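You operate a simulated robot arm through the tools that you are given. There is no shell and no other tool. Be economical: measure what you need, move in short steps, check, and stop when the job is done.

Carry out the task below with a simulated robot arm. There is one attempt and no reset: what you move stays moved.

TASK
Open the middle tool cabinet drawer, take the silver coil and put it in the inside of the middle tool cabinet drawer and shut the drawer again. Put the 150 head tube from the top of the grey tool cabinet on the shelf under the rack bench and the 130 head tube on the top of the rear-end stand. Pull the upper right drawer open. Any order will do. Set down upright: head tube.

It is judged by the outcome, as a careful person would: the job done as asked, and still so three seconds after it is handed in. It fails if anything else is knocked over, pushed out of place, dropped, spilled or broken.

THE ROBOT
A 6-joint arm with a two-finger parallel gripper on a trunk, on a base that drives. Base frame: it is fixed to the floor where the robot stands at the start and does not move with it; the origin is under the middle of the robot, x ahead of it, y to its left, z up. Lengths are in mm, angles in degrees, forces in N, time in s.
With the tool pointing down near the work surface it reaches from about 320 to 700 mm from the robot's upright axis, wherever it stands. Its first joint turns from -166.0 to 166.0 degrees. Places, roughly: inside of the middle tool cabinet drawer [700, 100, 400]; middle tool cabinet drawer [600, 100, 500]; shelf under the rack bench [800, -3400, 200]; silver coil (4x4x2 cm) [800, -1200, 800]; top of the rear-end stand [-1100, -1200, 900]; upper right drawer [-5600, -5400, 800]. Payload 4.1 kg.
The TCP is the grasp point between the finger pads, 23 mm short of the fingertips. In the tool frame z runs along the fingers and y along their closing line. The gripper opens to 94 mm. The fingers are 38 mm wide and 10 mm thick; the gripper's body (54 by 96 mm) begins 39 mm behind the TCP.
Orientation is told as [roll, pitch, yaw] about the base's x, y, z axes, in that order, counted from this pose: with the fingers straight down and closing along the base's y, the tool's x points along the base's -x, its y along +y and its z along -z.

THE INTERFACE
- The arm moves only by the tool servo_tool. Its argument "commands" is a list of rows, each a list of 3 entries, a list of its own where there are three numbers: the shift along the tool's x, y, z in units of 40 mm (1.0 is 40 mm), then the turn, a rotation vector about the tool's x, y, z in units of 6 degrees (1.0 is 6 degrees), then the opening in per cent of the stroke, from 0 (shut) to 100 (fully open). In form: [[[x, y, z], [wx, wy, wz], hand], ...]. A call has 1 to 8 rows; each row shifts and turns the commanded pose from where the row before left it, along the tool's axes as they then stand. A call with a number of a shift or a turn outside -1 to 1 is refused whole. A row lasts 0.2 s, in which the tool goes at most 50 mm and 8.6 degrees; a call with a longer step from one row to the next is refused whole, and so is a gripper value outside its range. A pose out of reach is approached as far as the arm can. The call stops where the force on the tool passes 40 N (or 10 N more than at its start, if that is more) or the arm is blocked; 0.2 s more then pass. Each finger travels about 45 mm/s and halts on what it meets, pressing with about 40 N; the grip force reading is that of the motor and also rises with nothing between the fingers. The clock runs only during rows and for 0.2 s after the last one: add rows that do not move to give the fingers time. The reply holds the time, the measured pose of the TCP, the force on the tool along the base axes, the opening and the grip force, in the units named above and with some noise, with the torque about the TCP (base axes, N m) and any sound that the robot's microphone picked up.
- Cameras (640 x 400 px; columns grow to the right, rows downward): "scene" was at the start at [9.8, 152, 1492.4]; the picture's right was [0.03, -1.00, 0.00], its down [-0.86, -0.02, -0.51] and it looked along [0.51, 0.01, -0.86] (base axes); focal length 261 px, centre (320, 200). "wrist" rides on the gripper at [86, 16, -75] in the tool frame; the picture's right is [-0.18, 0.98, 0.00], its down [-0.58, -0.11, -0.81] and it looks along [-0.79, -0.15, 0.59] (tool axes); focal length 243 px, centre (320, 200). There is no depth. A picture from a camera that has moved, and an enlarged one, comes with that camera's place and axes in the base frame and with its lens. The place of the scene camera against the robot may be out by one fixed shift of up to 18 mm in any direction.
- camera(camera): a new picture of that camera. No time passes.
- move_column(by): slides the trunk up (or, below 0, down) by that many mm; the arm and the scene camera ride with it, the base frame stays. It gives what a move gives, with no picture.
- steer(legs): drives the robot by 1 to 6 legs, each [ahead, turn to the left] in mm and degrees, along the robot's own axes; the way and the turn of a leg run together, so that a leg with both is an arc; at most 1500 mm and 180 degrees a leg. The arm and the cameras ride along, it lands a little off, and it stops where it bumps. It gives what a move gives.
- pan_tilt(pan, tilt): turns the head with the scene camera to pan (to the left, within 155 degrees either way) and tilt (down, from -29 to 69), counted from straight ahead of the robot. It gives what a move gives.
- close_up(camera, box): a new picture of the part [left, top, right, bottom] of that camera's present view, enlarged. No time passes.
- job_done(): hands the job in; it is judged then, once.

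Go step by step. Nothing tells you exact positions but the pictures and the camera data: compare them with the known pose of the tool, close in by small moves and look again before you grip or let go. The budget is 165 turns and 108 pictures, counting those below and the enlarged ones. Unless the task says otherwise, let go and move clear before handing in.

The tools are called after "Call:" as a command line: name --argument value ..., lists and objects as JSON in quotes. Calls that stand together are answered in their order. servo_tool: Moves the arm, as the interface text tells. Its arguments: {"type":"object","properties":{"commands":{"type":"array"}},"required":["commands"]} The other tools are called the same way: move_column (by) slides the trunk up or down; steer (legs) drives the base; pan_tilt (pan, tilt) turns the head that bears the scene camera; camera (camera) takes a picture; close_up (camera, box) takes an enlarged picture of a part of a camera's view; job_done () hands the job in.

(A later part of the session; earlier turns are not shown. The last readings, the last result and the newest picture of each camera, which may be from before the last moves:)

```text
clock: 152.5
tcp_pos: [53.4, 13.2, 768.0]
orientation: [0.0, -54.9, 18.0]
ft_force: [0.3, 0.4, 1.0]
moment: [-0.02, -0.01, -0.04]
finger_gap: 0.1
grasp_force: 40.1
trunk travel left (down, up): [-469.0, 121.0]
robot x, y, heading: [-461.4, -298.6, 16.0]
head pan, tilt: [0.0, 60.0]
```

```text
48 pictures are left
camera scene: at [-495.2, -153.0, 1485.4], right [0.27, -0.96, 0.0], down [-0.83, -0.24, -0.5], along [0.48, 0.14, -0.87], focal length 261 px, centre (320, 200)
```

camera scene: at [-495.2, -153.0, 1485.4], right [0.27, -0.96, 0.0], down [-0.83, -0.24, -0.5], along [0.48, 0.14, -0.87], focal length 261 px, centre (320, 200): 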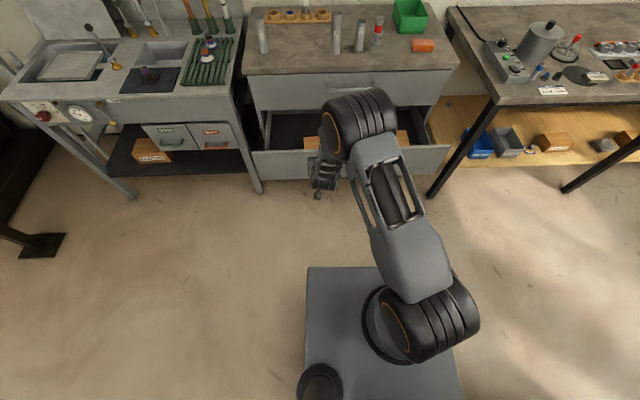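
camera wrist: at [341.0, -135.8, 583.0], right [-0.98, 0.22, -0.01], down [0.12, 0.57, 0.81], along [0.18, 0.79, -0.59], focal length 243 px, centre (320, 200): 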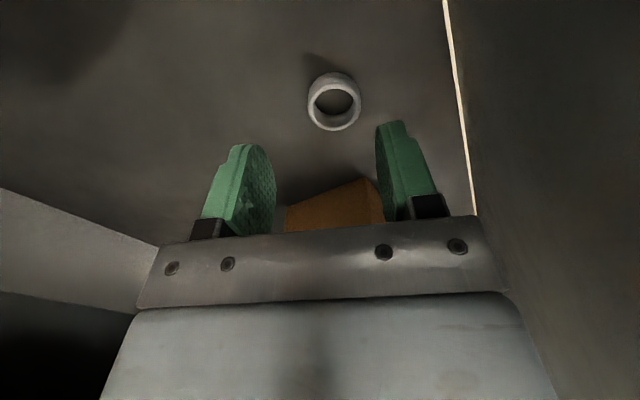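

Call:
move_column --by -195

Call:
steer --legs '[[0, 2.6], [340, 0]]'

Call:
camera --camera "scene"

```text
clock: 154.6
tcp_pos: [53.4, 13.9, 574.0]
orientation: [-0.1, -54.9, 18.0]
ft_force: [0.8, 0.0, -0.5]
moment: [-0.04, 0.0, 0.03]
finger_gap: 0.0
grasp_force: 39.8
trunk travel left (down, up): [-274.0, 316.0]
robot x, y, heading: [-458.4, -295.6, 15.9]
head pan, tilt: [0.0, 60.0]
```

```text
clock: 157.2
tcp_pos: [358.5, 140.4, 573.5]
orientation: [-0.1, -54.9, 20.6]
ft_force: [-0.5, 0.3, -0.9]
moment: [0.03, 0.02, 0.05]
finger_gap: 0.0
grasp_force: 39.8
trunk travel left (down, up): [-274.0, 316.0]
robot x, y, heading: [-136.7, -193.9, 18.3]
head pan, tilt: [0.0, 60.0]
```

```text
47 pictures are left
camera scene: at [-184.8, -49.4, 1290.4], right [0.31, -0.95, 0.0], down [-0.82, -0.27, -0.5], along [0.47, 0.16, -0.87], focal length 261 px, centre (320, 200)
```

scene: 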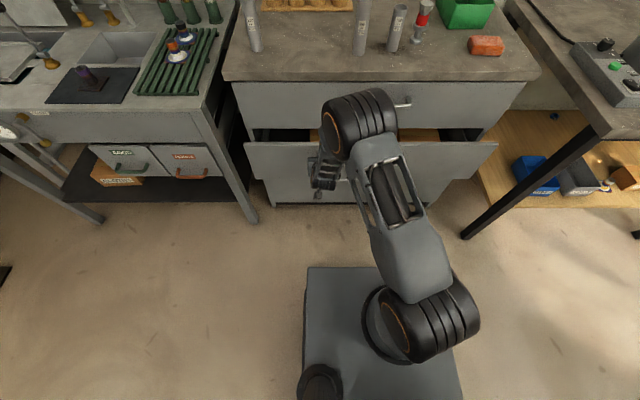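

The drawer is closing smoothly; ~60 mm remain. I continue 45 mm by base, then finish with the arm under its force limit.

Call:
steer --legs '[[45, 0]]'

Call:
servo_tool --commands '[[[-0.15, 0, 0.11], [0, 0, 0], 0], [[-0.15, 0, 0.11], [0, 0, 0], 0], [[-0.15, 0, 0.11], [0, 0, 0], 0], [[-0.15, 0, 0.11], [0, 0, 0], 0], [[-0.15, 0, 0.11], [0, 0, 0], 0], [[-0.15, 0, 0.11], [0, 0, 0], 0]]'

```text
clock: 158.1
tcp_pos: [399.3, 154.3, 573.6]
orientation: [-0.1, -54.9, 20.4]
ft_force: [-0.7, -0.8, -0.6]
moment: [0.01, -0.02, 0.0]
finger_gap: 0.1
grasp_force: 39.9
trunk travel left (down, up): [-274.0, 316.0]
robot x, y, heading: [-96.5, -182.7, 17.9]
head pan, tilt: [0.0, 60.0]
```

```text
clock: 159.4
tcp_pos: [430.0, 165.3, 583.5]
orientation: [-0.2, -54.3, 20.7]
ft_force: [-13.2, -5.1, 6.6]
moment: [0.03, -0.22, -0.07]
finger_gap: 0.1
grasp_force: 39.9
trunk travel left (down, up): [-274.0, 316.0]
robot x, y, heading: [-100.3, -176.1, 18.3]
head pan, tilt: [0.0, 60.0]
stopped in row 6: the force on the tool passed its limit at 48 N (the readings are from after the stop); the commanded pose is now the measured one
```

Hard stop reached at the expected closed position. I back off and look.

Call:
steer --legs '[[-120, 0]]'

Call:
pan_tilt --pan 0 --tilt 45

Call:
camera --camera "scene"

```text
clock: 160.7
tcp_pos: [317.7, 127.5, 583.1]
orientation: [-0.1, -54.3, 20.5]
ft_force: [-0.6, 0.1, 0.8]
moment: [0.01, -0.02, -0.02]
finger_gap: 0.2
grasp_force: 39.8
trunk travel left (down, up): [-274.0, 316.0]
robot x, y, heading: [-213.0, -219.8, 18.3]
head pan, tilt: [0.0, 60.0]
```

```text
clock: 161.4
tcp_pos: [318.0, 127.8, 583.8]
orientation: [-0.1, -54.2, 20.5]
ft_force: [-0.3, 0.3, 1.0]
moment: [0.0, 0.01, 0.0]
finger_gap: 0.0
grasp_force: 40.1
trunk travel left (down, up): [-274.0, 316.0]
robot x, y, heading: [-217.8, -218.7, 18.2]
head pan, tilt: [0.0, 45.0]
```

```text
46 pictures are left
camera scene: at [-243.6, -68.9, 1309.8], right [0.31, -0.95, 0.0], down [-0.67, -0.22, -0.71], along [0.67, 0.22, -0.71], focal length 261 px, centre (320, 200)
```

scene: 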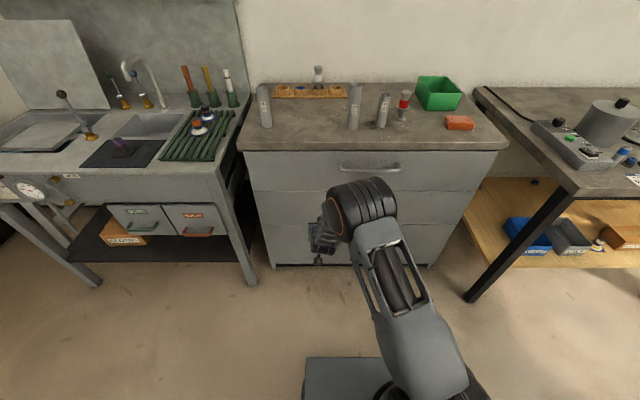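

Drawer shut, tubes untouched. Next, the 130 tube: raise the arm with the tool pointing down, then approach the cabinet's left side.

Call:
move_column --by 312

Call:
servo_tool --commands '[[[0, 0, 0], [0, 1, 0], 100], [[0, 0, 0], [0, 1, 0], 100], [[0, 0, 0], [0, 1, 0], 100], [[0, 0, 0], [0, 1, 0], 100], [[0, 0, 0], [0, 1, 0], 100], [[0, 0, 0], [0, 1, 0], 100], [[0, 0, 0], [0, 1, 0], 100], [[0, 0, 0], [0, 1, 0], 100]]'

Call:
servo_tool --commands '[[[0, 0, -1], [0, 1, 0], 100], [[0, 0, -1], [0, 0, 0], 100], [[0, 0, -1], [0, 0, 0], 100], [[0, 0, -1], [0, 0, 0], 100], [[0, 0, -1], [0, 0, 0], 100], [[0, 0, -1], [0, 0, 0], 100], [[0, 0, 0], [0, 0, 0], 100]]'

```text
clock: 164.6
tcp_pos: [317.9, 127.6, 894.9]
orientation: [0.0, -54.2, 20.6]
ft_force: [1.0, 0.0, 0.4]
moment: [0.01, 0.03, 0.01]
finger_gap: 0.0
grasp_force: 40.0
trunk travel left (down, up): [-586.0, 4.0]
robot x, y, heading: [-211.9, -216.8, 18.6]
head pan, tilt: [0.0, 45.0]
```

```text
clock: 166.3
tcp_pos: [303.8, 118.9, 888.2]
orientation: [-4.1, -13.1, 19.9]
ft_force: [-0.3, -0.1, 0.7]
moment: [0.0, 0.03, -0.01]
finger_gap: 93.9
grasp_force: 0.1
out of reach, approached as far as the arm can: row 5, 8
trunk travel left (down, up): [-586.0, 4.0]
robot x, y, heading: [-212.0, -214.0, 18.1]
head pan, tilt: [0.0, 45.0]
```

```text
clock: 167.9
tcp_pos: [219.6, 117.8, 1089.4]
orientation: [-8.7, -10.7, 19.9]
ft_force: [0.0, -0.4, 0.2]
moment: [-0.02, -0.01, -0.06]
finger_gap: 94.1
grasp_force: 0.1
out of reach, approached as far as the arm can: row 1, 3, 4, 5, 6
trunk travel left (down, up): [-586.0, 4.0]
robot x, y, heading: [-212.7, -217.1, 18.4]
head pan, tilt: [0.0, 45.0]
```

Call:
servo_tool --commands '[[[0, 0, 0], [-0.75, 0.9, 0], 100], [[0, 0, 0], [-0.7, 0.88, 0], 100], [[0, 0, 0], [0, 0, 0], 100]]'

```text
clock: 168.8
tcp_pos: [217.5, 118.6, 1088.9]
orientation: [-8.7, -10.7, 19.9]
ft_force: [-0.2, 0.0, 0.1]
moment: [-0.01, -0.02, 0.02]
finger_gap: 93.9
grasp_force: 0.0
out of reach, approached as far as the arm can: row 1, 2
trunk travel left (down, up): [-586.0, 4.0]
robot x, y, heading: [-214.9, -217.2, 18.1]
head pan, tilt: [0.0, 45.0]
```

Call:
servo_tool --commands '[[[0, -1, 0], [0, 0, 0], 100], [[0, -1, 0], [0, 0, 0], 100], [[0, -1, 0], [0, 0, 0], 100], [[0, -1, 0], [0, 0, 0], 100], [[0, 0, 0], [-0.75, 0.9, 0], 100], [[0, 0, 0], [-0.7, 0.88, 0], 100], [[0, 0, 0], [0, 0, 0], 100]]'

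```text
clock: 170.3
tcp_pos: [263.9, -30.7, 1097.5]
orientation: [-10.1, -11.3, 20.1]
ft_force: [-0.1, 0.3, 1.8]
moment: [0.0, -0.02, 0.01]
finger_gap: 94.0
grasp_force: 0.1
out of reach, approached as far as the arm can: row 3, 4, 5, 6
trunk travel left (down, up): [-586.0, 4.0]
robot x, y, heading: [-215.5, -216.4, 18.6]
head pan, tilt: [0.0, 45.0]
```

The arm seems stuck on a wrist singularity. I move it out and lower, then level the tool there.

Call:
servo_tool --commands '[[[-0.5, 0, 1], [0, 0, 0], 100], [[-0.5, 0, 1], [0, 0, 0], 100], [[-0.5, 0, 1], [0, 0, 0], 100], [[-0.5, 0, 1], [0, 0, 0], 100], [[0, 0, 0], [-0.75, 0.9, 0], 100], [[0, 0, 0], [-0.7, 0.88, 0], 100], [[0, 0, 0], [0, 0, 0], 100]]'

Call:
camera --camera "scene"

```text
clock: 171.9
tcp_pos: [365.9, -22.4, 955.6]
orientation: [-9.6, -9.2, 19.5]
ft_force: [-0.4, 0.2, 0.3]
moment: [-0.01, 0.03, 0.02]
finger_gap: 94.1
grasp_force: 0.0
out of reach, approached as far as the arm can: row 5, 6
trunk travel left (down, up): [-586.0, 4.0]
robot x, y, heading: [-213.6, -219.6, 18.2]
head pan, tilt: [0.0, 45.0]
```

```text
45 pictures are left
camera scene: at [-243.4, -68.9, 1621.9], right [0.31, -0.95, 0.0], down [-0.67, -0.22, -0.71], along [0.67, 0.22, -0.71], focal length 261 px, centre (320, 200)
```

scene: 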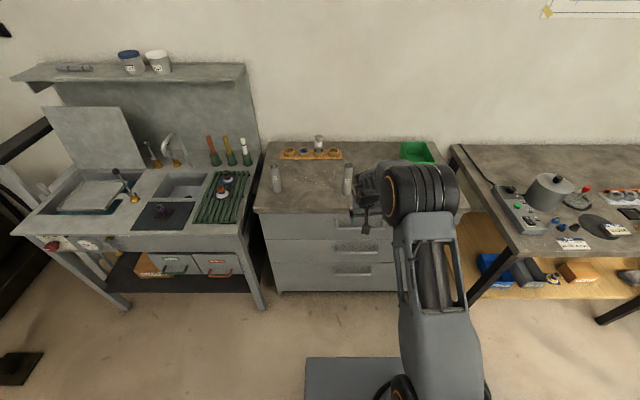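

Call:
servo_tool --commands '[[[0, 0, 0], [0, 0.5, 0], 100], [[0, 0, 0], [0, 0.5, 0], 100], [[0, 0, 0], [0, 0, 0], 100]]'

Call:
servo_tool --commands '[[[0, 0, 0], [-0.5, 0, 0], 100], [[0, 0, 0], [-0.5, 0, 0], 100], [[0, 0, 0], [0, 0, 0], 100]]'

Call:
servo_tool --commands '[[[0, 0, 0], [0, 0, 0.5], 100], [[0, 0, 0], [0, 0, 0.5], 100], [[0, 0, 0], [0, 0, 0], 100]]'

```text
clock: 172.8
tcp_pos: [355.7, -24.9, 949.5]
orientation: [-11.0, -3.8, 18.7]
ft_force: [0.2, -0.2, 0.4]
moment: [-0.04, -0.02, 0.01]
finger_gap: 94.0
grasp_force: 0.0
out of reach, approached as far as the arm can: row 1, 2
trunk travel left (down, up): [-586.0, 4.0]
robot x, y, heading: [-213.7, -218.4, 18.4]
head pan, tilt: [0.0, 45.0]
```

```text
clock: 173.6
tcp_pos: [355.8, -25.3, 947.5]
orientation: [-11.0, -3.8, 18.7]
ft_force: [0.2, -0.1, -0.3]
moment: [0.0, -0.02, 0.02]
finger_gap: 93.9
grasp_force: 0.2
out of reach, approached as far as the arm can: row 1, 2
trunk travel left (down, up): [-586.0, 4.0]
robot x, y, heading: [-215.8, -218.7, 18.4]
head pan, tilt: [0.0, 45.0]
```

```text
clock: 174.3
tcp_pos: [355.5, -24.5, 949.6]
orientation: [-10.5, -4.9, 12.8]
ft_force: [-0.2, 0.2, 0.3]
moment: [-0.01, -0.05, 0.03]
finger_gap: 94.2
grasp_force: 0.1
trunk travel left (down, up): [-586.0, 4.0]
robot x, y, heading: [-214.0, -218.4, 18.2]
head pan, tilt: [0.0, 45.0]
```

Call:
servo_tool --commands '[[[0, 0, 0], [0, -1, 0], 100], [[0, 0, 0], [0, -1, 0], 100], [[0, 0, 0], [0, -1, 0], 100], [[0, 0, 0], [0, -1, 0], 100], [[0, 0, 0], [0, -1, 0], 100], [[0, 0, 0], [-0.5, 0, -0.5], 100], [[0, 0, 0], [-0.5, 0, -0.5], 100], [[0, 0, 0], [-0.5, 0, 0], 100]]'

```text
clock: 176.2
tcp_pos: [356.0, -24.9, 949.1]
orientation: [-7.6, -33.1, 26.2]
ft_force: [-0.3, -0.6, -0.3]
moment: [-0.01, 0.01, 0.03]
finger_gap: 94.2
grasp_force: 0.1
trunk travel left (down, up): [-586.0, 4.0]
robot x, y, heading: [-210.9, -218.3, 18.3]
head pan, tilt: [0.0, 45.0]
```

Call:
servo_tool --commands '[[[0, 0, 0], [-0.6, 0, 0], 100], [[0, 0, 0], [-0.6, 0, 0], 100], [[0, 0, 0], [0.35, 0, 0.55], 100], [[0, 0, 0], [0.35, 0, 0.55], 100], [[0, 0, 0], [0, 0, 0], 100]]'

```text
clock: 177.3
tcp_pos: [356.2, -23.7, 950.6]
orientation: [-5.1, -32.7, 18.3]
ft_force: [0.4, 0.7, 0.0]
moment: [0.0, 0.02, 0.0]
finger_gap: 94.1
grasp_force: 0.0
out of reach, approached as far as the arm can: row 2
trunk travel left (down, up): [-586.0, 4.0]
robot x, y, heading: [-212.1, -217.8, 18.4]
head pan, tilt: [0.0, 45.0]
```

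Call:
servo_tool --commands '[[[0, 0, 0], [0, -1, 0], 100], [[0, 0, 0], [0, -1, 0], 100], [[0, 0, 0], [0, -1, 0], 100], [[0, 0, 0], [0, -1, 0], 100], [[0, 0, 0], [-0.45, 0, 0], 100], [[0, 0, 0], [-0.45, 0, 0], 100], [[0, 0, 0], [0, 0, 0], 100]]'

```text
clock: 178.9
tcp_pos: [355.6, -24.6, 949.6]
orientation: [-3.3, -53.2, 22.0]
ft_force: [-0.5, -0.3, 0.2]
moment: [0.0, -0.01, 0.01]
finger_gap: 94.0
grasp_force: 0.1
out of reach, approached as far as the arm can: row 1
trunk travel left (down, up): [-586.0, 4.0]
robot x, y, heading: [-210.9, -213.5, 18.5]
head pan, tilt: [0.0, 45.0]
```

This looks like a flipped wrist branch (a forearm-roll limit). I unwind it by circling the tool direction: right, up, back to centre, then down.

Call:
servo_tool --commands '[[[0, 0, 0], [1, 0, 0], 100], [[0, 0, 0], [1, 0, 0], 100], [[0, 0, 0], [1, 0, 0], 100], [[0, 0, 0], [1, 0, 0], 100], [[0, 0, 0], [0, -1, 0], 100], [[0, 0, 0], [0, -1, 0], 100], [[0, 0, 0], [0, -1, 0], 100], [[0, 0, 0], [0, -1, 0], 100]]'

Call:
servo_tool --commands '[[[0, 0, 0], [0, -1, 0], 100], [[0, 0, 0], [-1, 0, 0], 100], [[0, 0, 0], [-1, 0, 0], 100], [[0, 0, 0], [-1, 0, 0], 100], [[0, 0, 0], [-1, 0, 0], 100], [[0, 0, 0], [0, 0, 0], 100]]'

Call:
servo_tool --commands '[[[0, 0, 0], [0, 1, 0], 100], [[0, 0, 0], [0, 1, 0], 100], [[0, 0, 0], [0, 1, 0], 100], [[0, 0, 0], [0, 1, 0], 100], [[0, 0, 0], [0, 1, 0], 100], [[0, 0, 0], [0, 1, 0], 100], [[0, 0, 0], [0, 1, 0], 100], [[0, 0, 0], [0, 1, 0], 100]]'

```text
clock: 180.8
tcp_pos: [357.1, -25.0, 949.6]
orientation: [-60.3, -71.7, 58.5]
ft_force: [-0.8, 0.1, 1.0]
moment: [0.03, -0.01, 0.0]
finger_gap: 93.8
grasp_force: 0.1
trunk travel left (down, up): [-586.0, 4.0]
robot x, y, heading: [-213.4, -220.0, 18.2]
head pan, tilt: [0.0, 45.0]
```

```text
clock: 182.2
tcp_pos: [356.8, -24.4, 949.6]
orientation: [-53.9, -73.6, 77.1]
ft_force: [0.0, 0.1, 0.4]
moment: [0.02, 0.0, -0.01]
finger_gap: 93.8
grasp_force: 0.1
trunk travel left (down, up): [-586.0, 4.0]
robot x, y, heading: [-216.2, -218.0, 18.4]
head pan, tilt: [0.0, 45.0]
```

```text
clock: 183.9
tcp_pos: [356.1, -24.7, 948.7]
orientation: [-15.7, -32.5, 32.8]
ft_force: [-0.1, 0.6, 0.5]
moment: [-0.03, 0.01, 0.0]
finger_gap: 93.9
grasp_force: 0.1
trunk travel left (down, up): [-586.0, 4.0]
robot x, y, heading: [-211.5, -214.7, 18.0]
head pan, tilt: [0.0, 45.0]
```

Call:
servo_tool --commands '[[[0, 0, 0], [-0.87, 0, 0], 100], [[0, 0, 0], [-0.87, 0, 0], 100], [[0, 0, 0], [-0.87, 0, 0], 100], [[0, 0, 0], [0.45, 0, 0.7], 100], [[0, 0, 0], [0.45, 0, 0.7], 100], [[0, 0, 0], [0.4, 0, 0.6], 100], [[0, 0, 0], [0, 0, 0], 100]]'

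Call:
servo_tool --commands '[[[0, 0, 0], [0, 1, 0], 100], [[0, 0, 0], [0, 1, 0], 100], [[0, 0, 0], [0, 1, 0], 100], [[0, 0, 0], [0, 1, 0], 100], [[0, 0, 0], [0, 1, 0], 100], [[0, 0, 0], [0, 0.4, 0], 100], [[0, 0, 0], [0, 0, 0], 100]]'

```text
clock: 185.6
tcp_pos: [355.5, -24.8, 947.7]
orientation: [-0.2, -31.1, 20.6]
ft_force: [0.5, -0.3, 0.6]
moment: [-0.04, -0.04, -0.01]
finger_gap: 94.0
grasp_force: 0.0
trunk travel left (down, up): [-586.0, 4.0]
robot x, y, heading: [-213.7, -217.0, 18.4]
head pan, tilt: [0.0, 45.0]
```

```text
clock: 187.2
tcp_pos: [356.1, -25.7, 949.2]
orientation: [-0.3, 1.0, 18.1]
ft_force: [-0.3, -0.5, 0.4]
moment: [0.02, 0.0, 0.0]
finger_gap: 94.0
grasp_force: 0.1
trunk travel left (down, up): [-586.0, 4.0]
robot x, y, heading: [-213.2, -215.3, 18.3]
head pan, tilt: [0.0, 45.0]
```

Wrist is unwound and the tool points down. I raise and approach the 130 tube.

Call:
servo_tool --commands '[[[0, 0, -1], [0, 0, 0], 100], [[0, 0, -1], [0, 0, 0], 100], [[0, 0, -1], [0, 0, 0], 100], [[0, 0, -1], [0, 0, 0], 100], [[0, 0, 0], [0, 0, 0], 100]]'

Call:
steer --legs '[[0, 20], [270, 0]]'

Call:
camera --camera "wrist"

```text
clock: 188.3
tcp_pos: [358.6, -23.7, 1108.0]
orientation: [-0.1, 1.1, 18.2]
ft_force: [0.5, 0.1, 0.0]
moment: [0.01, 0.0, -0.04]
finger_gap: 94.4
grasp_force: 0.1
trunk travel left (down, up): [-586.0, 4.0]
robot x, y, heading: [-212.8, -214.1, 18.3]
head pan, tilt: [0.0, 45.0]
```

```text
clock: 191.3
tcp_pos: [449.8, 336.4, 1107.9]
orientation: [-0.1, 1.1, 39.5]
ft_force: [-0.2, 0.7, 0.1]
moment: [0.0, 0.01, 0.0]
finger_gap: 94.1
grasp_force: 0.0
trunk travel left (down, up): [-586.0, 4.0]
robot x, y, heading: [-14.2, -58.8, 39.5]
head pan, tilt: [0.0, 45.0]
```

```text
44 pictures are left
camera wrist: at [372.9, 295.9, 1182.9], right [-0.48, 0.88, -0.01], down [0.53, 0.3, 0.8], along [0.7, 0.38, -0.61], focal length 243 px, centre (320, 200)
```

wrist: 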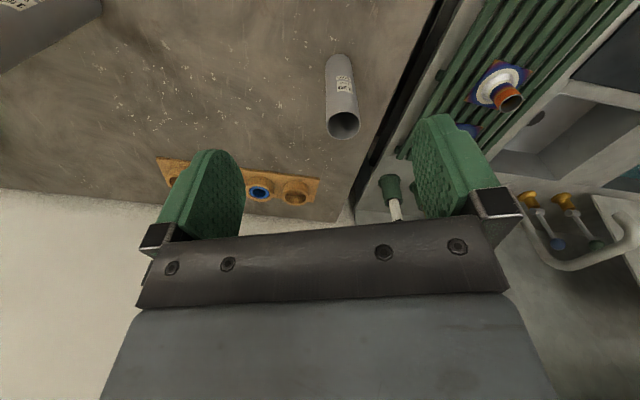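

The 130 tube stands at about (479,378), top z≈995. I shift over it and lower partway to verify.

Call:
servo_tool --commands '[[[-0.6, 0.17, 0], [0, -0.18, 0], 100], [[-0.62, 0.18, 0], [0, 0, 0], 100], [[0, 0, 0.8], [0, 0, 0], 100], [[0, 0, 0.8], [0, 0, 0], 100], [[0, 0, 0], [0, 0, 0], 100]]'

Call:
camera --camera "wrist"

```text
clock: 192.5
tcp_pos: [476.4, 375.5, 1042.7]
orientation: [-0.2, 0.0, 39.5]
ft_force: [0.8, 0.2, -0.2]
moment: [0.0, 0.01, -0.01]
finger_gap: 94.0
grasp_force: 0.0
trunk travel left (down, up): [-586.0, 4.0]
robot x, y, heading: [-16.4, -52.1, 39.5]
head pan, tilt: [0.0, 45.0]
```

```text
43 pictures are left
camera wrist: at [399.5, 333.8, 1115.5], right [-0.48, 0.88, 0.0], down [0.52, 0.29, 0.81], along [0.71, 0.39, -0.59], focal length 243 px, centre (320, 200)
```

wrist: 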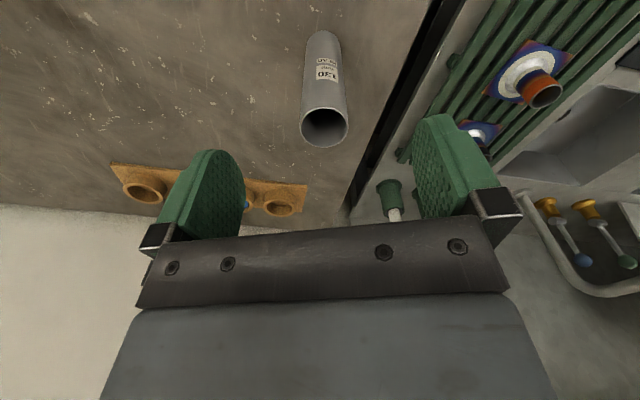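

The tube is ~18 mm further ahead, top at about z 980. I correct and descend to TCP ≈ 955.

Call:
servo_tool --commands '[[[-0.45, 0, 0], [0, 0, 0], 100], [[0, 0, 0.5], [0, 0, 0], 100], [[0, 0, 0.5], [0, 0, 0], 100], [[0, 0, 0.3], [0, 0, 0], 100], [[0, 0, 0], [0, 0, 0], 100]]'

Call:
camera --camera "wrist"

```text
clock: 193.7
tcp_pos: [491.8, 388.8, 990.0]
orientation: [-0.2, 0.1, 39.5]
ft_force: [0.2, 0.3, 1.0]
moment: [0.01, -0.02, -0.01]
finger_gap: 94.0
grasp_force: 0.0
trunk travel left (down, up): [-586.0, 4.0]
robot x, y, heading: [-11.8, -48.1, 39.5]
head pan, tilt: [0.0, 45.0]
```

```text
42 pictures are left
camera wrist: at [415.0, 346.7, 1064.6], right [-0.48, 0.88, 0.0], down [0.52, 0.29, 0.81], along [0.71, 0.39, -0.59], focal length 243 px, centre (320, 200)
```

wrist: 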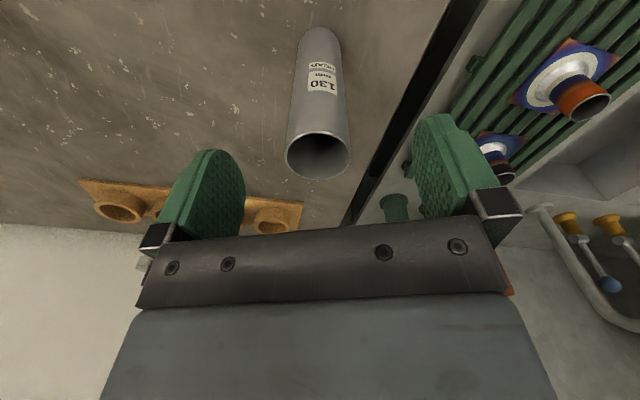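

Centred; top at ~z 973. Descend 44 mm and grip.

Call:
servo_tool --commands '[[[0, 0, 0.4], [0, 0, 0], 100], [[0, 0, 0.4], [0, 0, 0], 100], [[0, 0, 0.3], [0, 0, 0], 100], [[0, 0, 0], [0, 0, 0], 20], [[0, 0, 0], [0, 0, 0], 0], [[0, 0, 0], [0, 0, 0], 0], [[0, 0, 0], [0, 0, 0], 0], [[0, 0, 0], [0, 0, 0], 0]]'

Call:
servo_tool --commands '[[[0, 0, -0.15], [0, 0, 0], 0], [[0, 0, -0.3], [0, 0, 0], 0], [[0, 0, -0.5], [0, 0, 0], 0], [[0, 0, -0.7], [0, 0, 0], 0], [[0, 0, -0.9], [0, 0, 0], 0], [[0, 0, -0.9], [0, 0, 0], 0]]'

Call:
camera --camera "wrist"

```text
clock: 195.5
tcp_pos: [492.6, 389.3, 946.9]
orientation: [-0.2, 0.0, 39.5]
ft_force: [-0.2, 0.5, 0.3]
moment: [-0.04, 0.02, 0.01]
finger_gap: 33.9
grasp_force: 40.4
trunk travel left (down, up): [-586.0, 4.0]
robot x, y, heading: [-14.5, -55.0, 39.9]
head pan, tilt: [0.0, 45.0]
```

```text
clock: 196.9
tcp_pos: [491.0, 390.2, 1082.9]
orientation: [-0.2, 0.1, 39.5]
ft_force: [0.4, -0.3, -1.5]
moment: [0.02, -0.02, -0.01]
finger_gap: 33.8
grasp_force: 39.9
trunk travel left (down, up): [-586.0, 4.0]
robot x, y, heading: [-15.9, -49.7, 39.7]
head pan, tilt: [0.0, 45.0]
```

```text
41 pictures are left
camera wrist: at [413.4, 347.8, 1157.8], right [-0.48, 0.88, 0.0], down [0.52, 0.29, 0.81], along [0.71, 0.39, -0.59], focal length 243 px, centre (320, 200)
```

wrist: 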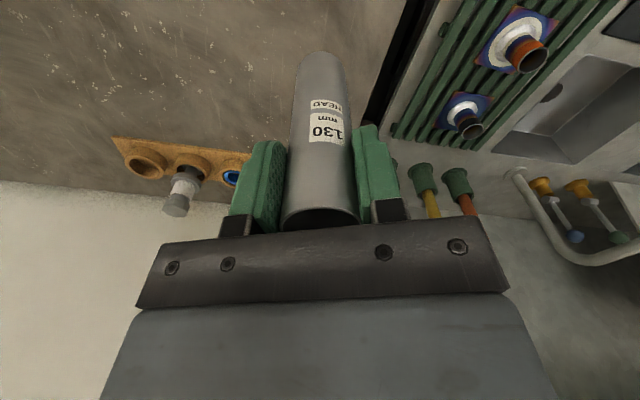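

The 130 tube is held. I back away and look at the rear-end stand's top for free space.

Call:
steer --legs '[[-420, 0]]'

Call:
pan_tilt --pan -150 --tilt 32

Call:
camera --camera "scene"

```text
clock: 199.5
tcp_pos: [174.2, 129.9, 1083.6]
orientation: [-0.3, 0.0, 39.7]
ft_force: [-0.7, -0.6, -1.2]
moment: [-0.01, -0.02, 0.03]
finger_gap: 33.6
grasp_force: 39.9
trunk travel left (down, up): [-586.0, 4.0]
robot x, y, heading: [-328.7, -316.2, 40.0]
head pan, tilt: [0.0, 45.0]
```

```text
clock: 201.8
tcp_pos: [173.9, 129.4, 1082.8]
orientation: [-0.2, 0.0, 39.7]
ft_force: [1.0, 0.3, -1.2]
moment: [0.02, 0.02, 0.01]
finger_gap: 33.5
grasp_force: 39.9
trunk travel left (down, up): [-586.0, 4.0]
robot x, y, heading: [-325.2, -315.4, 40.0]
head pan, tilt: [-150.0, 32.0]
```

```text
40 pictures are left
camera scene: at [-510.0, -325.9, 1641.4], right [-0.94, 0.34, 0.0], down [0.18, 0.5, -0.85], along [-0.29, -0.8, -0.53], focal length 261 px, centre (320, 200)
```

scene: 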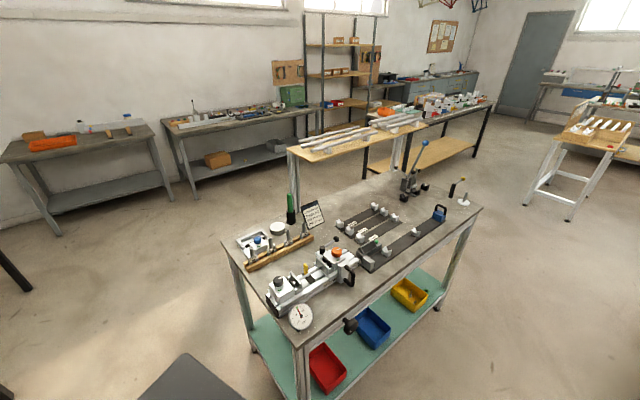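

Call:
close_up --camera "scene" --box '[220, 165, 490, 350]'

```text
2.16 times, centred on (355, 258) of scene
camera zoom: at [-510.0, -325.9, 1641.4], right [-0.94, 0.34, 0.0], down [0.18, 0.5, -0.85], along [-0.29, -0.8, -0.53], focal length 564 px, centre (244, 76)
```

zoom: 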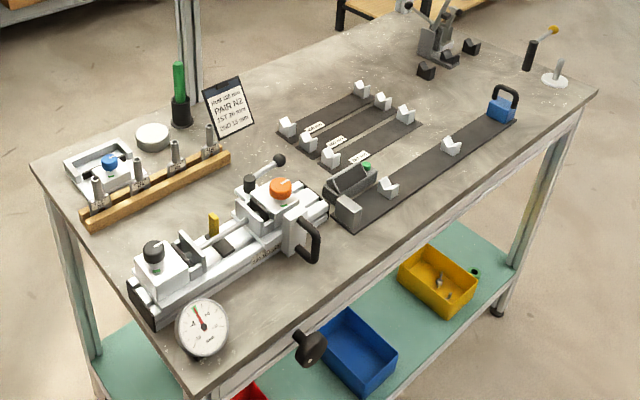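

There is a good free area on the stand at about (-1353,-1196), beyond the rails. I raise the tube and drive round to the stand's long side, keeping clearance.

Call:
servo_tool --commands '[[[0, 0, -1], [0, 0, 0], 0], [[0, 0, -1], [0, 0, 0], 0], [[0, 0, 0], [0, 0, 0], 0]]'

Call:
steer --legs '[[0, 83.6], [161, 0], [0, -103.6], [-1213, 0]]'

Call:
steer --legs '[[0, -91.4]]'

Call:
pan_tilt --pan 0 --tilt 50

Call:
camera --camera "scene"

Call:
camera --camera "wrist"

```text
clock: 202.6
tcp_pos: [172.5, 129.4, 1164.0]
orientation: [-0.3, 0.0, 39.7]
ft_force: [-0.1, -0.7, -1.6]
moment: [0.01, 0.03, 0.01]
finger_gap: 33.6
grasp_force: 39.7
trunk travel left (down, up): [-586.0, 4.0]
robot x, y, heading: [-329.8, -311.3, 39.9]
head pan, tilt: [-150.0, 32.0]
```

```text
clock: 217.6
tcp_pos: [-934.5, -394.2, 1162.9]
orientation: [-0.2, 0.0, 23.6]
ft_force: [-0.2, -0.7, -1.1]
moment: [0.0, -0.01, 0.02]
finger_gap: 33.2
grasp_force: 40.2
trunk travel left (down, up): [-586.0, 4.0]
robot x, y, heading: [-1535.9, -679.5, 24.0]
head pan, tilt: [-150.0, 32.0]
```

```text
clock: 221.9
tcp_pos: [-1262.2, -1292.1, 1164.1]
orientation: [-0.2, 0.0, -67.5]
ft_force: [-0.4, 0.3, -2.3]
moment: [0.02, 0.0, -0.03]
finger_gap: 33.6
grasp_force: 40.2
trunk travel left (down, up): [-586.0, 4.0]
robot x, y, heading: [-1538.5, -681.0, -67.2]
head pan, tilt: [-150.0, 32.0]
```

```text
clock: 224.2
tcp_pos: [-1262.4, -1292.0, 1163.6]
orientation: [-0.2, 0.0, -67.5]
ft_force: [-0.5, -0.2, -1.3]
moment: [-0.01, 0.0, 0.01]
finger_gap: 33.8
grasp_force: 39.8
trunk travel left (down, up): [-586.0, 4.0]
robot x, y, heading: [-1537.8, -682.0, -67.3]
head pan, tilt: [0.0, 50.0]
```

```text
38 pictures are left
camera scene: at [-1375.8, -649.8, 1615.0], right [-0.92, -0.38, 0.0], down [-0.29, 0.71, -0.64], along [0.25, -0.59, -0.77], focal length 261 px, centre (320, 200)
```

scene: 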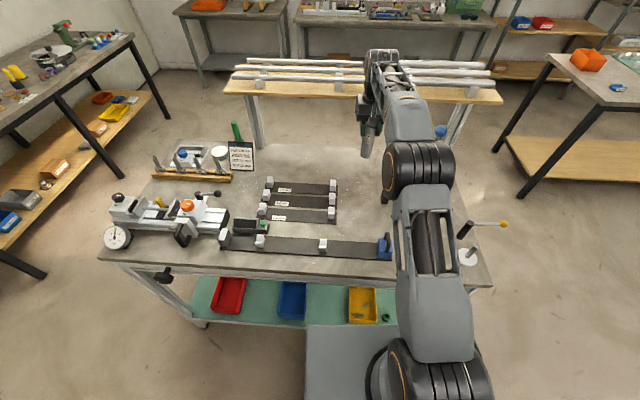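

```text
37 pictures are left
camera wrist: at [-1281.2, -1205.8, 1238.2], right [0.98, 0.21, 0.0], down [0.12, -0.58, 0.81], along [0.16, -0.79, -0.59], focal length 243 px, centre (320, 200)
```

wrist: 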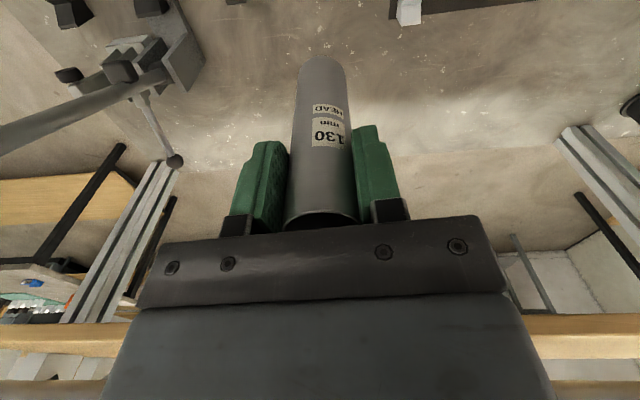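

I shift to the free area right of the small rails (about (-1297,-1237)) and lower partway.

Call:
servo_tool --commands '[[[0.8, -0.14, 0], [0, 0, 0], 0], [[0.8, -0.14, 0], [0, 0, 0], 0], [[0, 0, 0.8], [0, 0, 0], 0], [[0, 0, 0.8], [0, 0, 0], 0], [[0, 0, 0.8], [0, 0, 0], 0], [[0, 0, 0], [0, 0, 0], 0]]'

Call:
camera --camera "wrist"

Call:
close_up --camera "scene" --box '[240, 120, 500, 290]'

```text
clock: 225.6
tcp_pos: [-1295.6, -1236.7, 1067.5]
orientation: [-0.2, 0.0, -67.6]
ft_force: [0.4, 0.2, -1.4]
moment: [0.02, 0.02, 0.0]
finger_gap: 33.3
grasp_force: 39.8
trunk travel left (down, up): [-586.0, 4.0]
robot x, y, heading: [-1533.9, -678.7, -67.0]
head pan, tilt: [0.0, 50.0]
```

```text
36 pictures are left
camera wrist: at [-1314.1, -1151.0, 1141.9], right [0.98, 0.21, 0.0], down [0.12, -0.58, 0.81], along [0.16, -0.79, -0.59], focal length 243 px, centre (320, 200)
```

wrist: 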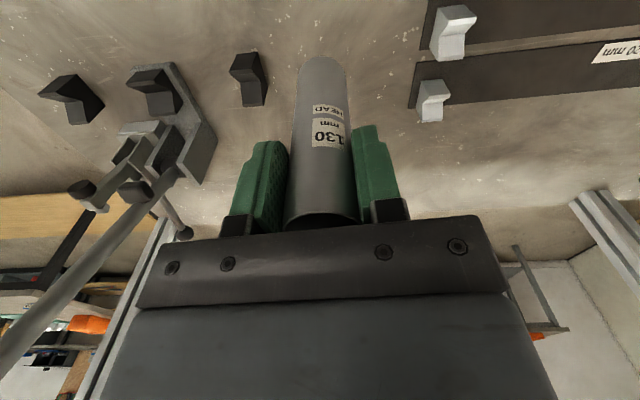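

```text
2.35 times, centred on (370, 205) of scene
camera zoom: at [-1375.8, -649.8, 1615.0], right [-0.92, -0.39, 0.0], down [-0.3, 0.71, -0.64], along [0.25, -0.59, -0.77], focal length 614 px, centre (202, 188)
```

zoom: 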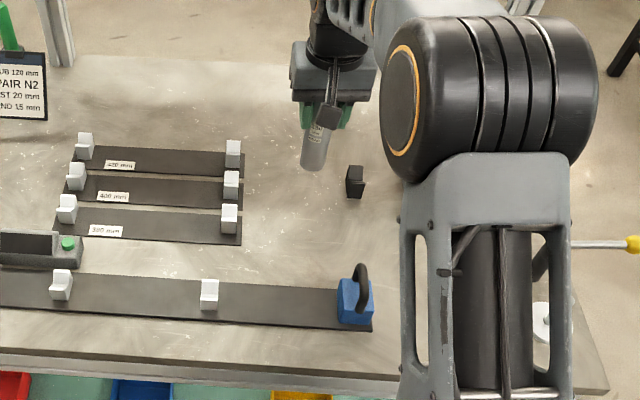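

Tube is over free space; I nudge it 25 mm toward me and away from the black block, then lower gently to contact.

Call:
servo_tool --commands '[[[0.6, 0.25, 0.3], [0, 0, 0], 0], [[0, 0, 0.3], [0, 0, 0], 0], [[0, 0, 0.3], [0, 0, 0], 0], [[0, 0, 0.2], [0, 0, 0], 0], [[0, 0, 0.15], [0, 0, 0], 0], [[0, 0, 0.15], [0, 0, 0], 0], [[0, 0, 0.15], [0, 0, 0], 0], [[0, 0, 0.15], [0, 0, 0], 0]]'

Call:
camera --camera "wrist"

```text
clock: 227.4
tcp_pos: [-1299.9, -1211.8, 1000.4]
orientation: [-0.1, 0.0, -67.6]
ft_force: [0.4, -0.8, -1.5]
moment: [0.04, -0.01, 0.0]
finger_gap: 33.3
grasp_force: 39.8
trunk travel left (down, up): [-586.0, 4.0]
robot x, y, heading: [-1542.8, -677.2, -67.0]
head pan, tilt: [0.0, 50.0]
```

```text
34 pictures are left
camera wrist: at [-1317.7, -1125.6, 1074.5], right [0.98, 0.2, 0.0], down [0.12, -0.58, 0.81], along [0.16, -0.79, -0.59], focal length 243 px, centre (320, 200)
```

wrist: 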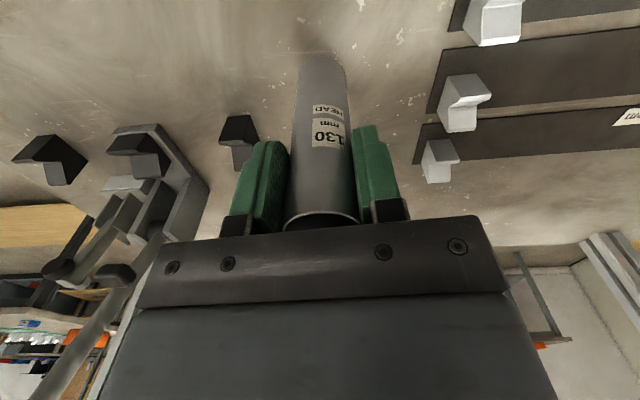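

Shadow at the tube's base: very close. Continue in 2–4 mm steps until contact.

Call:
servo_tool --commands '[[[0, 0, 0.08], [0, 0, 0], 0], [[0, 0, 0.08], [0, 0, 0], 0], [[0, 0, 0.08], [0, 0, 0], 0], [[0, 0, 0.08], [0, 0, 0], 0], [[0, 0, 0.08], [0, 0, 0], 0], [[0, 0, 0.08], [0, 0, 0], 0], [[0, 0, 0.08], [0, 0, 0], 0], [[0, 0, 0.08], [0, 0, 0], 0]]'

```text
clock: 228.9
tcp_pos: [-1298.3, -1214.3, 985.8]
orientation: [-0.2, -0.9, -67.6]
ft_force: [0.6, 1.2, 15.8]
moment: [0.29, -0.13, 0.01]
finger_gap: 33.2
grasp_force: 40.2
trunk travel left (down, up): [-586.0, 4.0]
robot x, y, heading: [-1538.6, -684.8, -67.3]
head pan, tilt: [0.0, 50.0]
stopped in row 7: the force on the tool passed its limit at 42 N (the readings are from after the stop); the commanded pose is now the measured one
```

Contact with the stand top. I relieve the pressure, straighten, and release.

Call:
servo_tool --commands '[[[0, 0, -0.04], [0, 0.15, 0], 0], [[0, 0, 0], [0, 0, 0], 0], [[0, 0, 0], [0, 0, 0], 45], [[0, 0, 0], [0, 0, 0], 60], [[0, 0, 0], [0, 0, 0], 60], [[0, 0, 0], [0, 0, 0], 60]]'

Call:
servo_tool --commands '[[[0, 0, -0.3], [0, 0, 0], 60], [[0, 0, -0.7], [0, 0, 0], 60], [[0, 0, -1], [0, 0, 0], 60], [[0, 0, -1], [0, 0, 0], 60], [[0, 0, -1], [0, 0, 0], 60]]'

Call:
camera --camera "wrist"

```text
clock: 230.3
tcp_pos: [-1297.8, -1215.6, 984.6]
orientation: [-0.2, 0.3, -67.5]
ft_force: [0.6, -0.7, 0.1]
moment: [0.01, 0.0, 0.0]
finger_gap: 56.4
grasp_force: 0.1
trunk travel left (down, up): [-586.0, 4.0]
robot x, y, heading: [-1535.5, -682.7, -67.0]
head pan, tilt: [0.0, 50.0]
```

```text
clock: 231.5
tcp_pos: [-1298.8, -1215.3, 1146.8]
orientation: [-0.2, 0.5, -67.5]
ft_force: [0.1, 0.2, 0.2]
moment: [-0.02, 0.03, -0.02]
finger_gap: 56.4
grasp_force: 0.1
trunk travel left (down, up): [-586.0, 4.0]
robot x, y, heading: [-1539.4, -683.4, -67.7]
head pan, tilt: [0.0, 50.0]
```

```text
33 pictures are left
camera wrist: at [-1316.7, -1129.2, 1221.1], right [0.98, 0.21, 0.0], down [0.13, -0.58, 0.8], along [0.16, -0.79, -0.6], focal length 243 px, centre (320, 200)
```

wrist: 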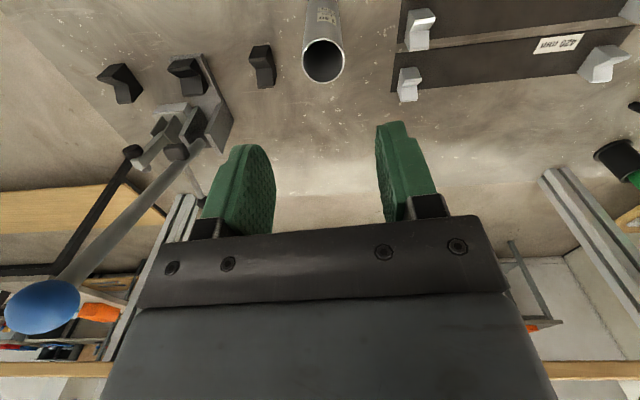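

The 130 tube stands upright on the stand. Now I drive back to the cabinet for the 150 tube.

Call:
steer --legs '[[0, 91.3], [1225, 0], [0, -15.6], [224, 0], [0, 10.3]]'

Call:
servo_tool --commands '[[[0, 0, 0], [0, -1, 0], 62], [[0, 0, 0], [0, -1, 0], 62], [[0, 0, 0], [0, -1, 0], 62], [[0, 0, 0], [0, -1, 0], 62], [[0, 0, 0], [0, -1, 0], 62], [[0, 0, 0], [0, -1, 0], 62], [[0, 0, 0], [0, -0.7, 0], 62], [[0, 0, 0], [0, 0, 0], 62]]'

Call:
camera --camera "wrist"

```text
clock: 244.4
tcp_pos: [322.5, 48.5, 1146.7]
orientation: [-0.2, 0.2, 18.4]
ft_force: [-0.1, -0.2, 0.8]
moment: [-0.04, 0.0, -0.02]
finger_gap: 56.4
grasp_force: 0.2
trunk travel left (down, up): [-586.0, 4.0]
robot x, y, heading: [-229.7, -154.4, 18.5]
head pan, tilt: [0.0, 50.0]
```

```text
clock: 246.2
tcp_pos: [322.6, 47.8, 1145.3]
orientation: [-0.2, -39.8, 18.6]
ft_force: [0.7, -0.3, 0.3]
moment: [-0.04, 0.02, -0.03]
finger_gap: 58.0
grasp_force: 0.0
trunk travel left (down, up): [-586.0, 4.0]
robot x, y, heading: [-223.2, -153.3, 18.6]
head pan, tilt: [0.0, 50.0]
```

```text
32 pictures are left
camera wrist: at [209.1, 27.8, 1147.0], right [-0.18, 0.98, 0.12], down [-0.03, -0.12, 0.99], along [0.98, 0.17, 0.06], focal length 243 px, centre (320, 200)
```

wrist: 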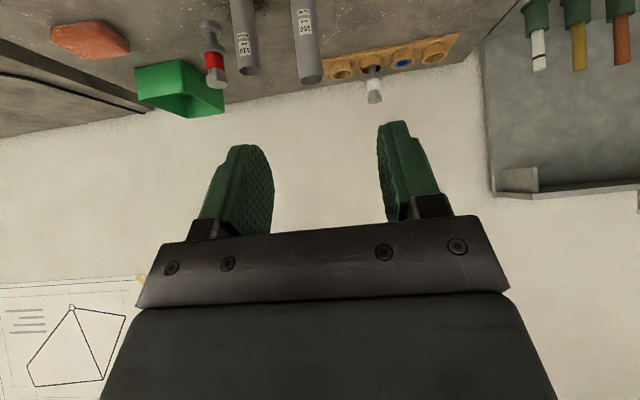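

Tool pitched 40°. The 150 tube is at roughly n=548, 30 mm to my right. I shift, lower to grip height and drive a little closer.

Call:
servo_tool --commands '[[[0, -0.4, 0], [0, 0, 0], 62], [[0, -0.35, 0], [0, 0, 0], 62], [[0, 0, 0], [0, 0, 0], 62]]'

Call:
move_column --by -180

Call:
steer --legs '[[90, 0]]'

Call:
camera --camera "wrist"

```text
clock: 247.0
tcp_pos: [332.8, 20.7, 1147.3]
orientation: [-0.1, -39.9, 18.5]
ft_force: [-0.4, -0.1, 0.0]
moment: [0.02, 0.0, 0.01]
finger_gap: 58.2
grasp_force: 0.1
trunk travel left (down, up): [-586.0, 4.0]
robot x, y, heading: [-228.8, -155.2, 18.7]
head pan, tilt: [0.0, 50.0]
```

```text
clock: 249.0
tcp_pos: [333.4, 20.5, 966.2]
orientation: [-0.2, -39.9, 18.7]
ft_force: [-0.8, 0.5, -0.1]
moment: [-0.02, 0.02, 0.02]
finger_gap: 58.1
grasp_force: 0.0
trunk travel left (down, up): [-406.0, 184.0]
robot x, y, heading: [-223.6, -154.1, 18.6]
head pan, tilt: [0.0, 50.0]
```

```text
clock: 250.1
tcp_pos: [419.4, 48.8, 966.4]
orientation: [-0.2, -40.0, 18.5]
ft_force: [0.1, 0.0, -0.9]
moment: [-0.02, -0.01, -0.03]
finger_gap: 58.1
grasp_force: 0.1
trunk travel left (down, up): [-406.0, 184.0]
robot x, y, heading: [-140.6, -125.3, 18.4]
head pan, tilt: [0.0, 50.0]
```

```text
31 pictures are left
camera wrist: at [305.3, 28.1, 968.0], right [-0.18, 0.98, 0.11], down [-0.03, -0.12, 0.99], along [0.98, 0.17, 0.05], focal length 243 px, centre (320, 200)
```

wrist: 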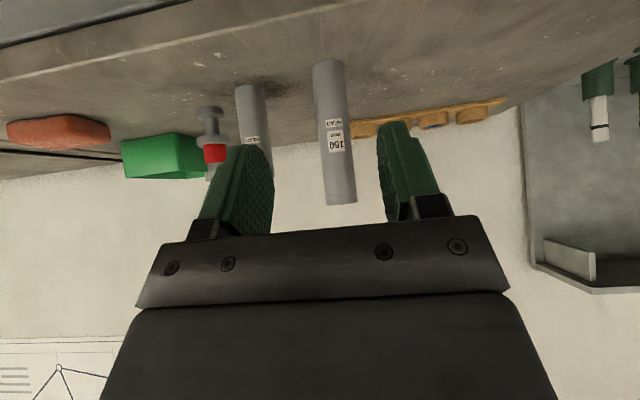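

The tube is dead ahead, ~148 mm further, at (560,95). I drive 105 mm and check again.

Call:
steer --legs '[[105, 0]]'

Call:
camera --camera "wrist"

```text
clock: 251.3
tcp_pos: [519.0, 81.4, 966.0]
orientation: [-0.2, -39.7, 18.5]
ft_force: [-0.6, -0.1, 0.3]
moment: [0.01, -0.02, 0.04]
finger_gap: 58.2
grasp_force: 0.1
trunk travel left (down, up): [-406.0, 184.0]
robot x, y, heading: [-40.6, -88.7, 18.4]
head pan, tilt: [0.0, 50.0]
```

```text
30 pictures are left
camera wrist: at [405.8, 61.2, 968.0], right [-0.17, 0.98, 0.11], down [-0.03, -0.12, 0.99], along [0.98, 0.17, 0.05], focal length 243 px, centre (320, 200)
```

wrist: 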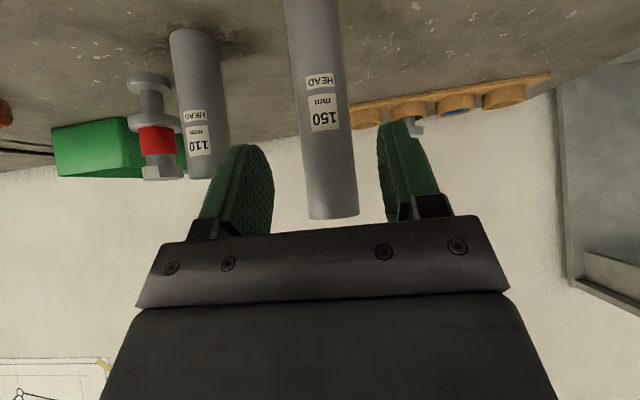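

Aligned; 41 mm to go with a 7 mm shift left. I move in with the arm and grip.

Call:
servo_tool --commands '[[[-0.2, 0.17, 0.17], [0, 0, 0], 62], [[-0.2, 0, 0.17], [0, 0, 0], 62], [[-0.2, 0, 0.17], [0, 0, 0], 62], [[-0.19, 0, 0.15], [0, 0, 0], 62], [[0, 0, 0], [0, 0, 0], 62]]'

Call:
camera --camera "wrist"

```text
clock: 252.5
tcp_pos: [557.1, 100.9, 965.2]
orientation: [-0.2, -39.7, 18.5]
ft_force: [0.9, 1.0, 0.0]
moment: [0.0, 0.03, 0.0]
finger_gap: 58.2
grasp_force: 0.0
trunk travel left (down, up): [-406.0, 184.0]
robot x, y, heading: [-41.3, -91.4, 18.5]
head pan, tilt: [0.0, 50.0]
```

```text
29 pictures are left
camera wrist: at [443.2, 80.1, 966.9], right [-0.17, 0.98, 0.11], down [-0.03, -0.12, 0.99], along [0.98, 0.17, 0.05], focal length 243 px, centre (320, 200)
```

wrist: 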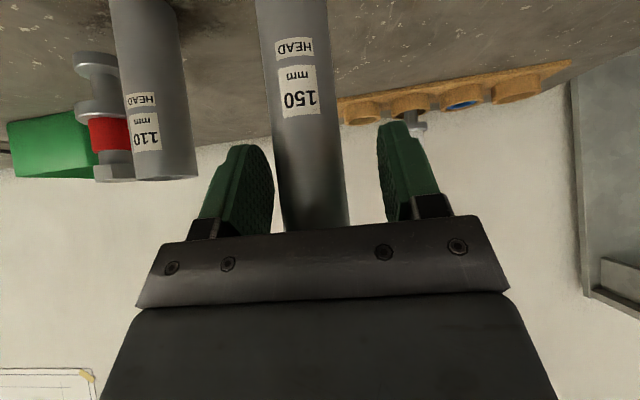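

Call:
servo_tool --commands '[[[0, -0.1, 0], [0, 0, 0], 62], [[0, 0, 0], [0, 0, 0], 40], [[0, 0, 0], [0, 0, 0], 0], [[0, 0, 0], [0, 0, 0], 0], [[0, 0, 0], [0, 0, 0], 0], [[0, 0, 0], [0, 0, 0], 0]]'

Call:
move_column --by 60

Call:
camera --camera "wrist"

```text
clock: 253.9
tcp_pos: [558.3, 97.5, 965.6]
orientation: [-0.2, -39.8, 18.4]
ft_force: [-0.5, 0.7, 0.5]
moment: [0.06, 0.04, 0.0]
finger_gap: 35.6
grasp_force: 39.7
trunk travel left (down, up): [-406.0, 184.0]
robot x, y, heading: [-44.5, -93.2, 18.6]
head pan, tilt: [0.0, 50.0]
```

```text
clock: 254.9
tcp_pos: [557.8, 96.3, 1027.0]
orientation: [-0.2, -39.8, 18.3]
ft_force: [-0.1, -0.4, -2.0]
moment: [0.0, 0.02, 0.02]
finger_gap: 35.6
grasp_force: 39.7
trunk travel left (down, up): [-466.0, 124.0]
robot x, y, heading: [-38.4, -89.6, 18.5]
head pan, tilt: [0.0, 50.0]
```

```text
28 pictures are left
camera wrist: at [444.6, 76.4, 1027.1], right [-0.17, 0.98, 0.11], down [-0.03, -0.12, 0.99], along [0.98, 0.17, 0.05], focal length 243 px, centre (320, 200)
```

wrist: 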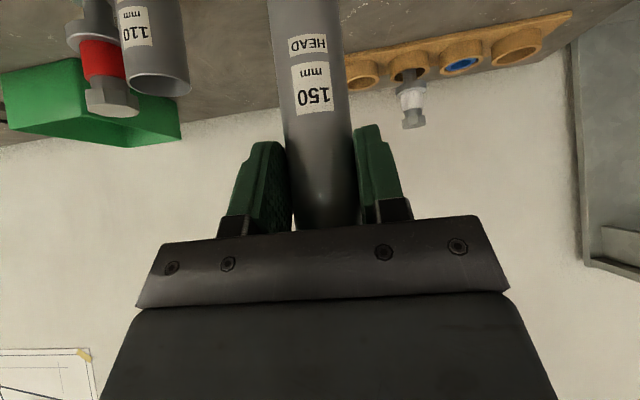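

The 150 tube is held upright and clear. I back off and turn toward the rack bench along the corridor.

Call:
steer --legs '[[-240, 0], [0, -90]]'

```text
clock: 260.5
tcp_pos: [-83.6, -765.2, 1025.0]
orientation: [-0.2, -39.8, -71.9]
ft_force: [-0.3, 0.5, -1.4]
moment: [0.01, 0.0, -0.03]
finger_gap: 35.4
grasp_force: 40.2
trunk travel left (down, up): [-466.0, 124.0]
robot x, y, heading: [-268.2, -168.8, -72.0]
head pan, tilt: [0.0, 50.0]
```

Call:
steer --legs '[[1400, 0], [1000, 0]]'

Call:
pan_tilt --pan 0 --tilt 35

Call:
camera --camera "scene"

```text
clock: 272.2
tcp_pos: [817.3, -2980.8, 1025.0]
orientation: [-0.2, -39.8, -67.6]
ft_force: [0.1, -0.7, -1.6]
moment: [0.0, 0.0, 0.01]
finger_gap: 35.3
grasp_force: 40.2
trunk travel left (down, up): [-466.0, 124.0]
robot x, y, heading: [591.1, -2397.5, -67.4]
head pan, tilt: [0.0, 50.0]
```

```text
clock: 272.9
tcp_pos: [818.9, -2981.7, 1026.4]
orientation: [-0.2, -39.8, -67.6]
ft_force: [-0.7, 0.9, -1.3]
moment: [0.01, 0.0, -0.02]
finger_gap: 35.2
grasp_force: 39.8
trunk travel left (down, up): [-466.0, 124.0]
robot x, y, heading: [592.7, -2396.7, -67.6]
head pan, tilt: [0.0, 35.0]
```

```text
27 pictures are left
camera scene: at [756.4, -2376.0, 1516.6], right [-0.92, -0.38, 0.0], down [-0.22, 0.53, -0.82], along [0.31, -0.76, -0.57], focal length 261 px, centre (320, 200)
```

scene: 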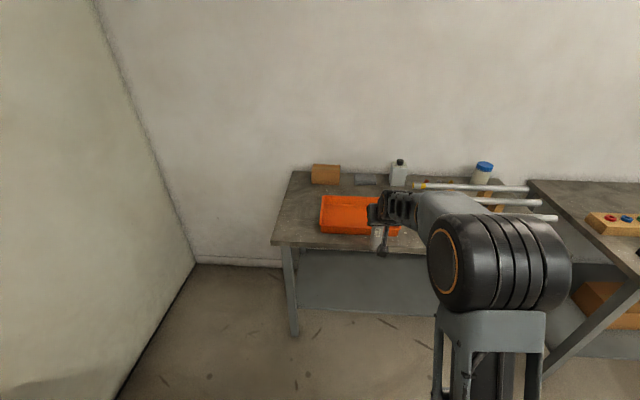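

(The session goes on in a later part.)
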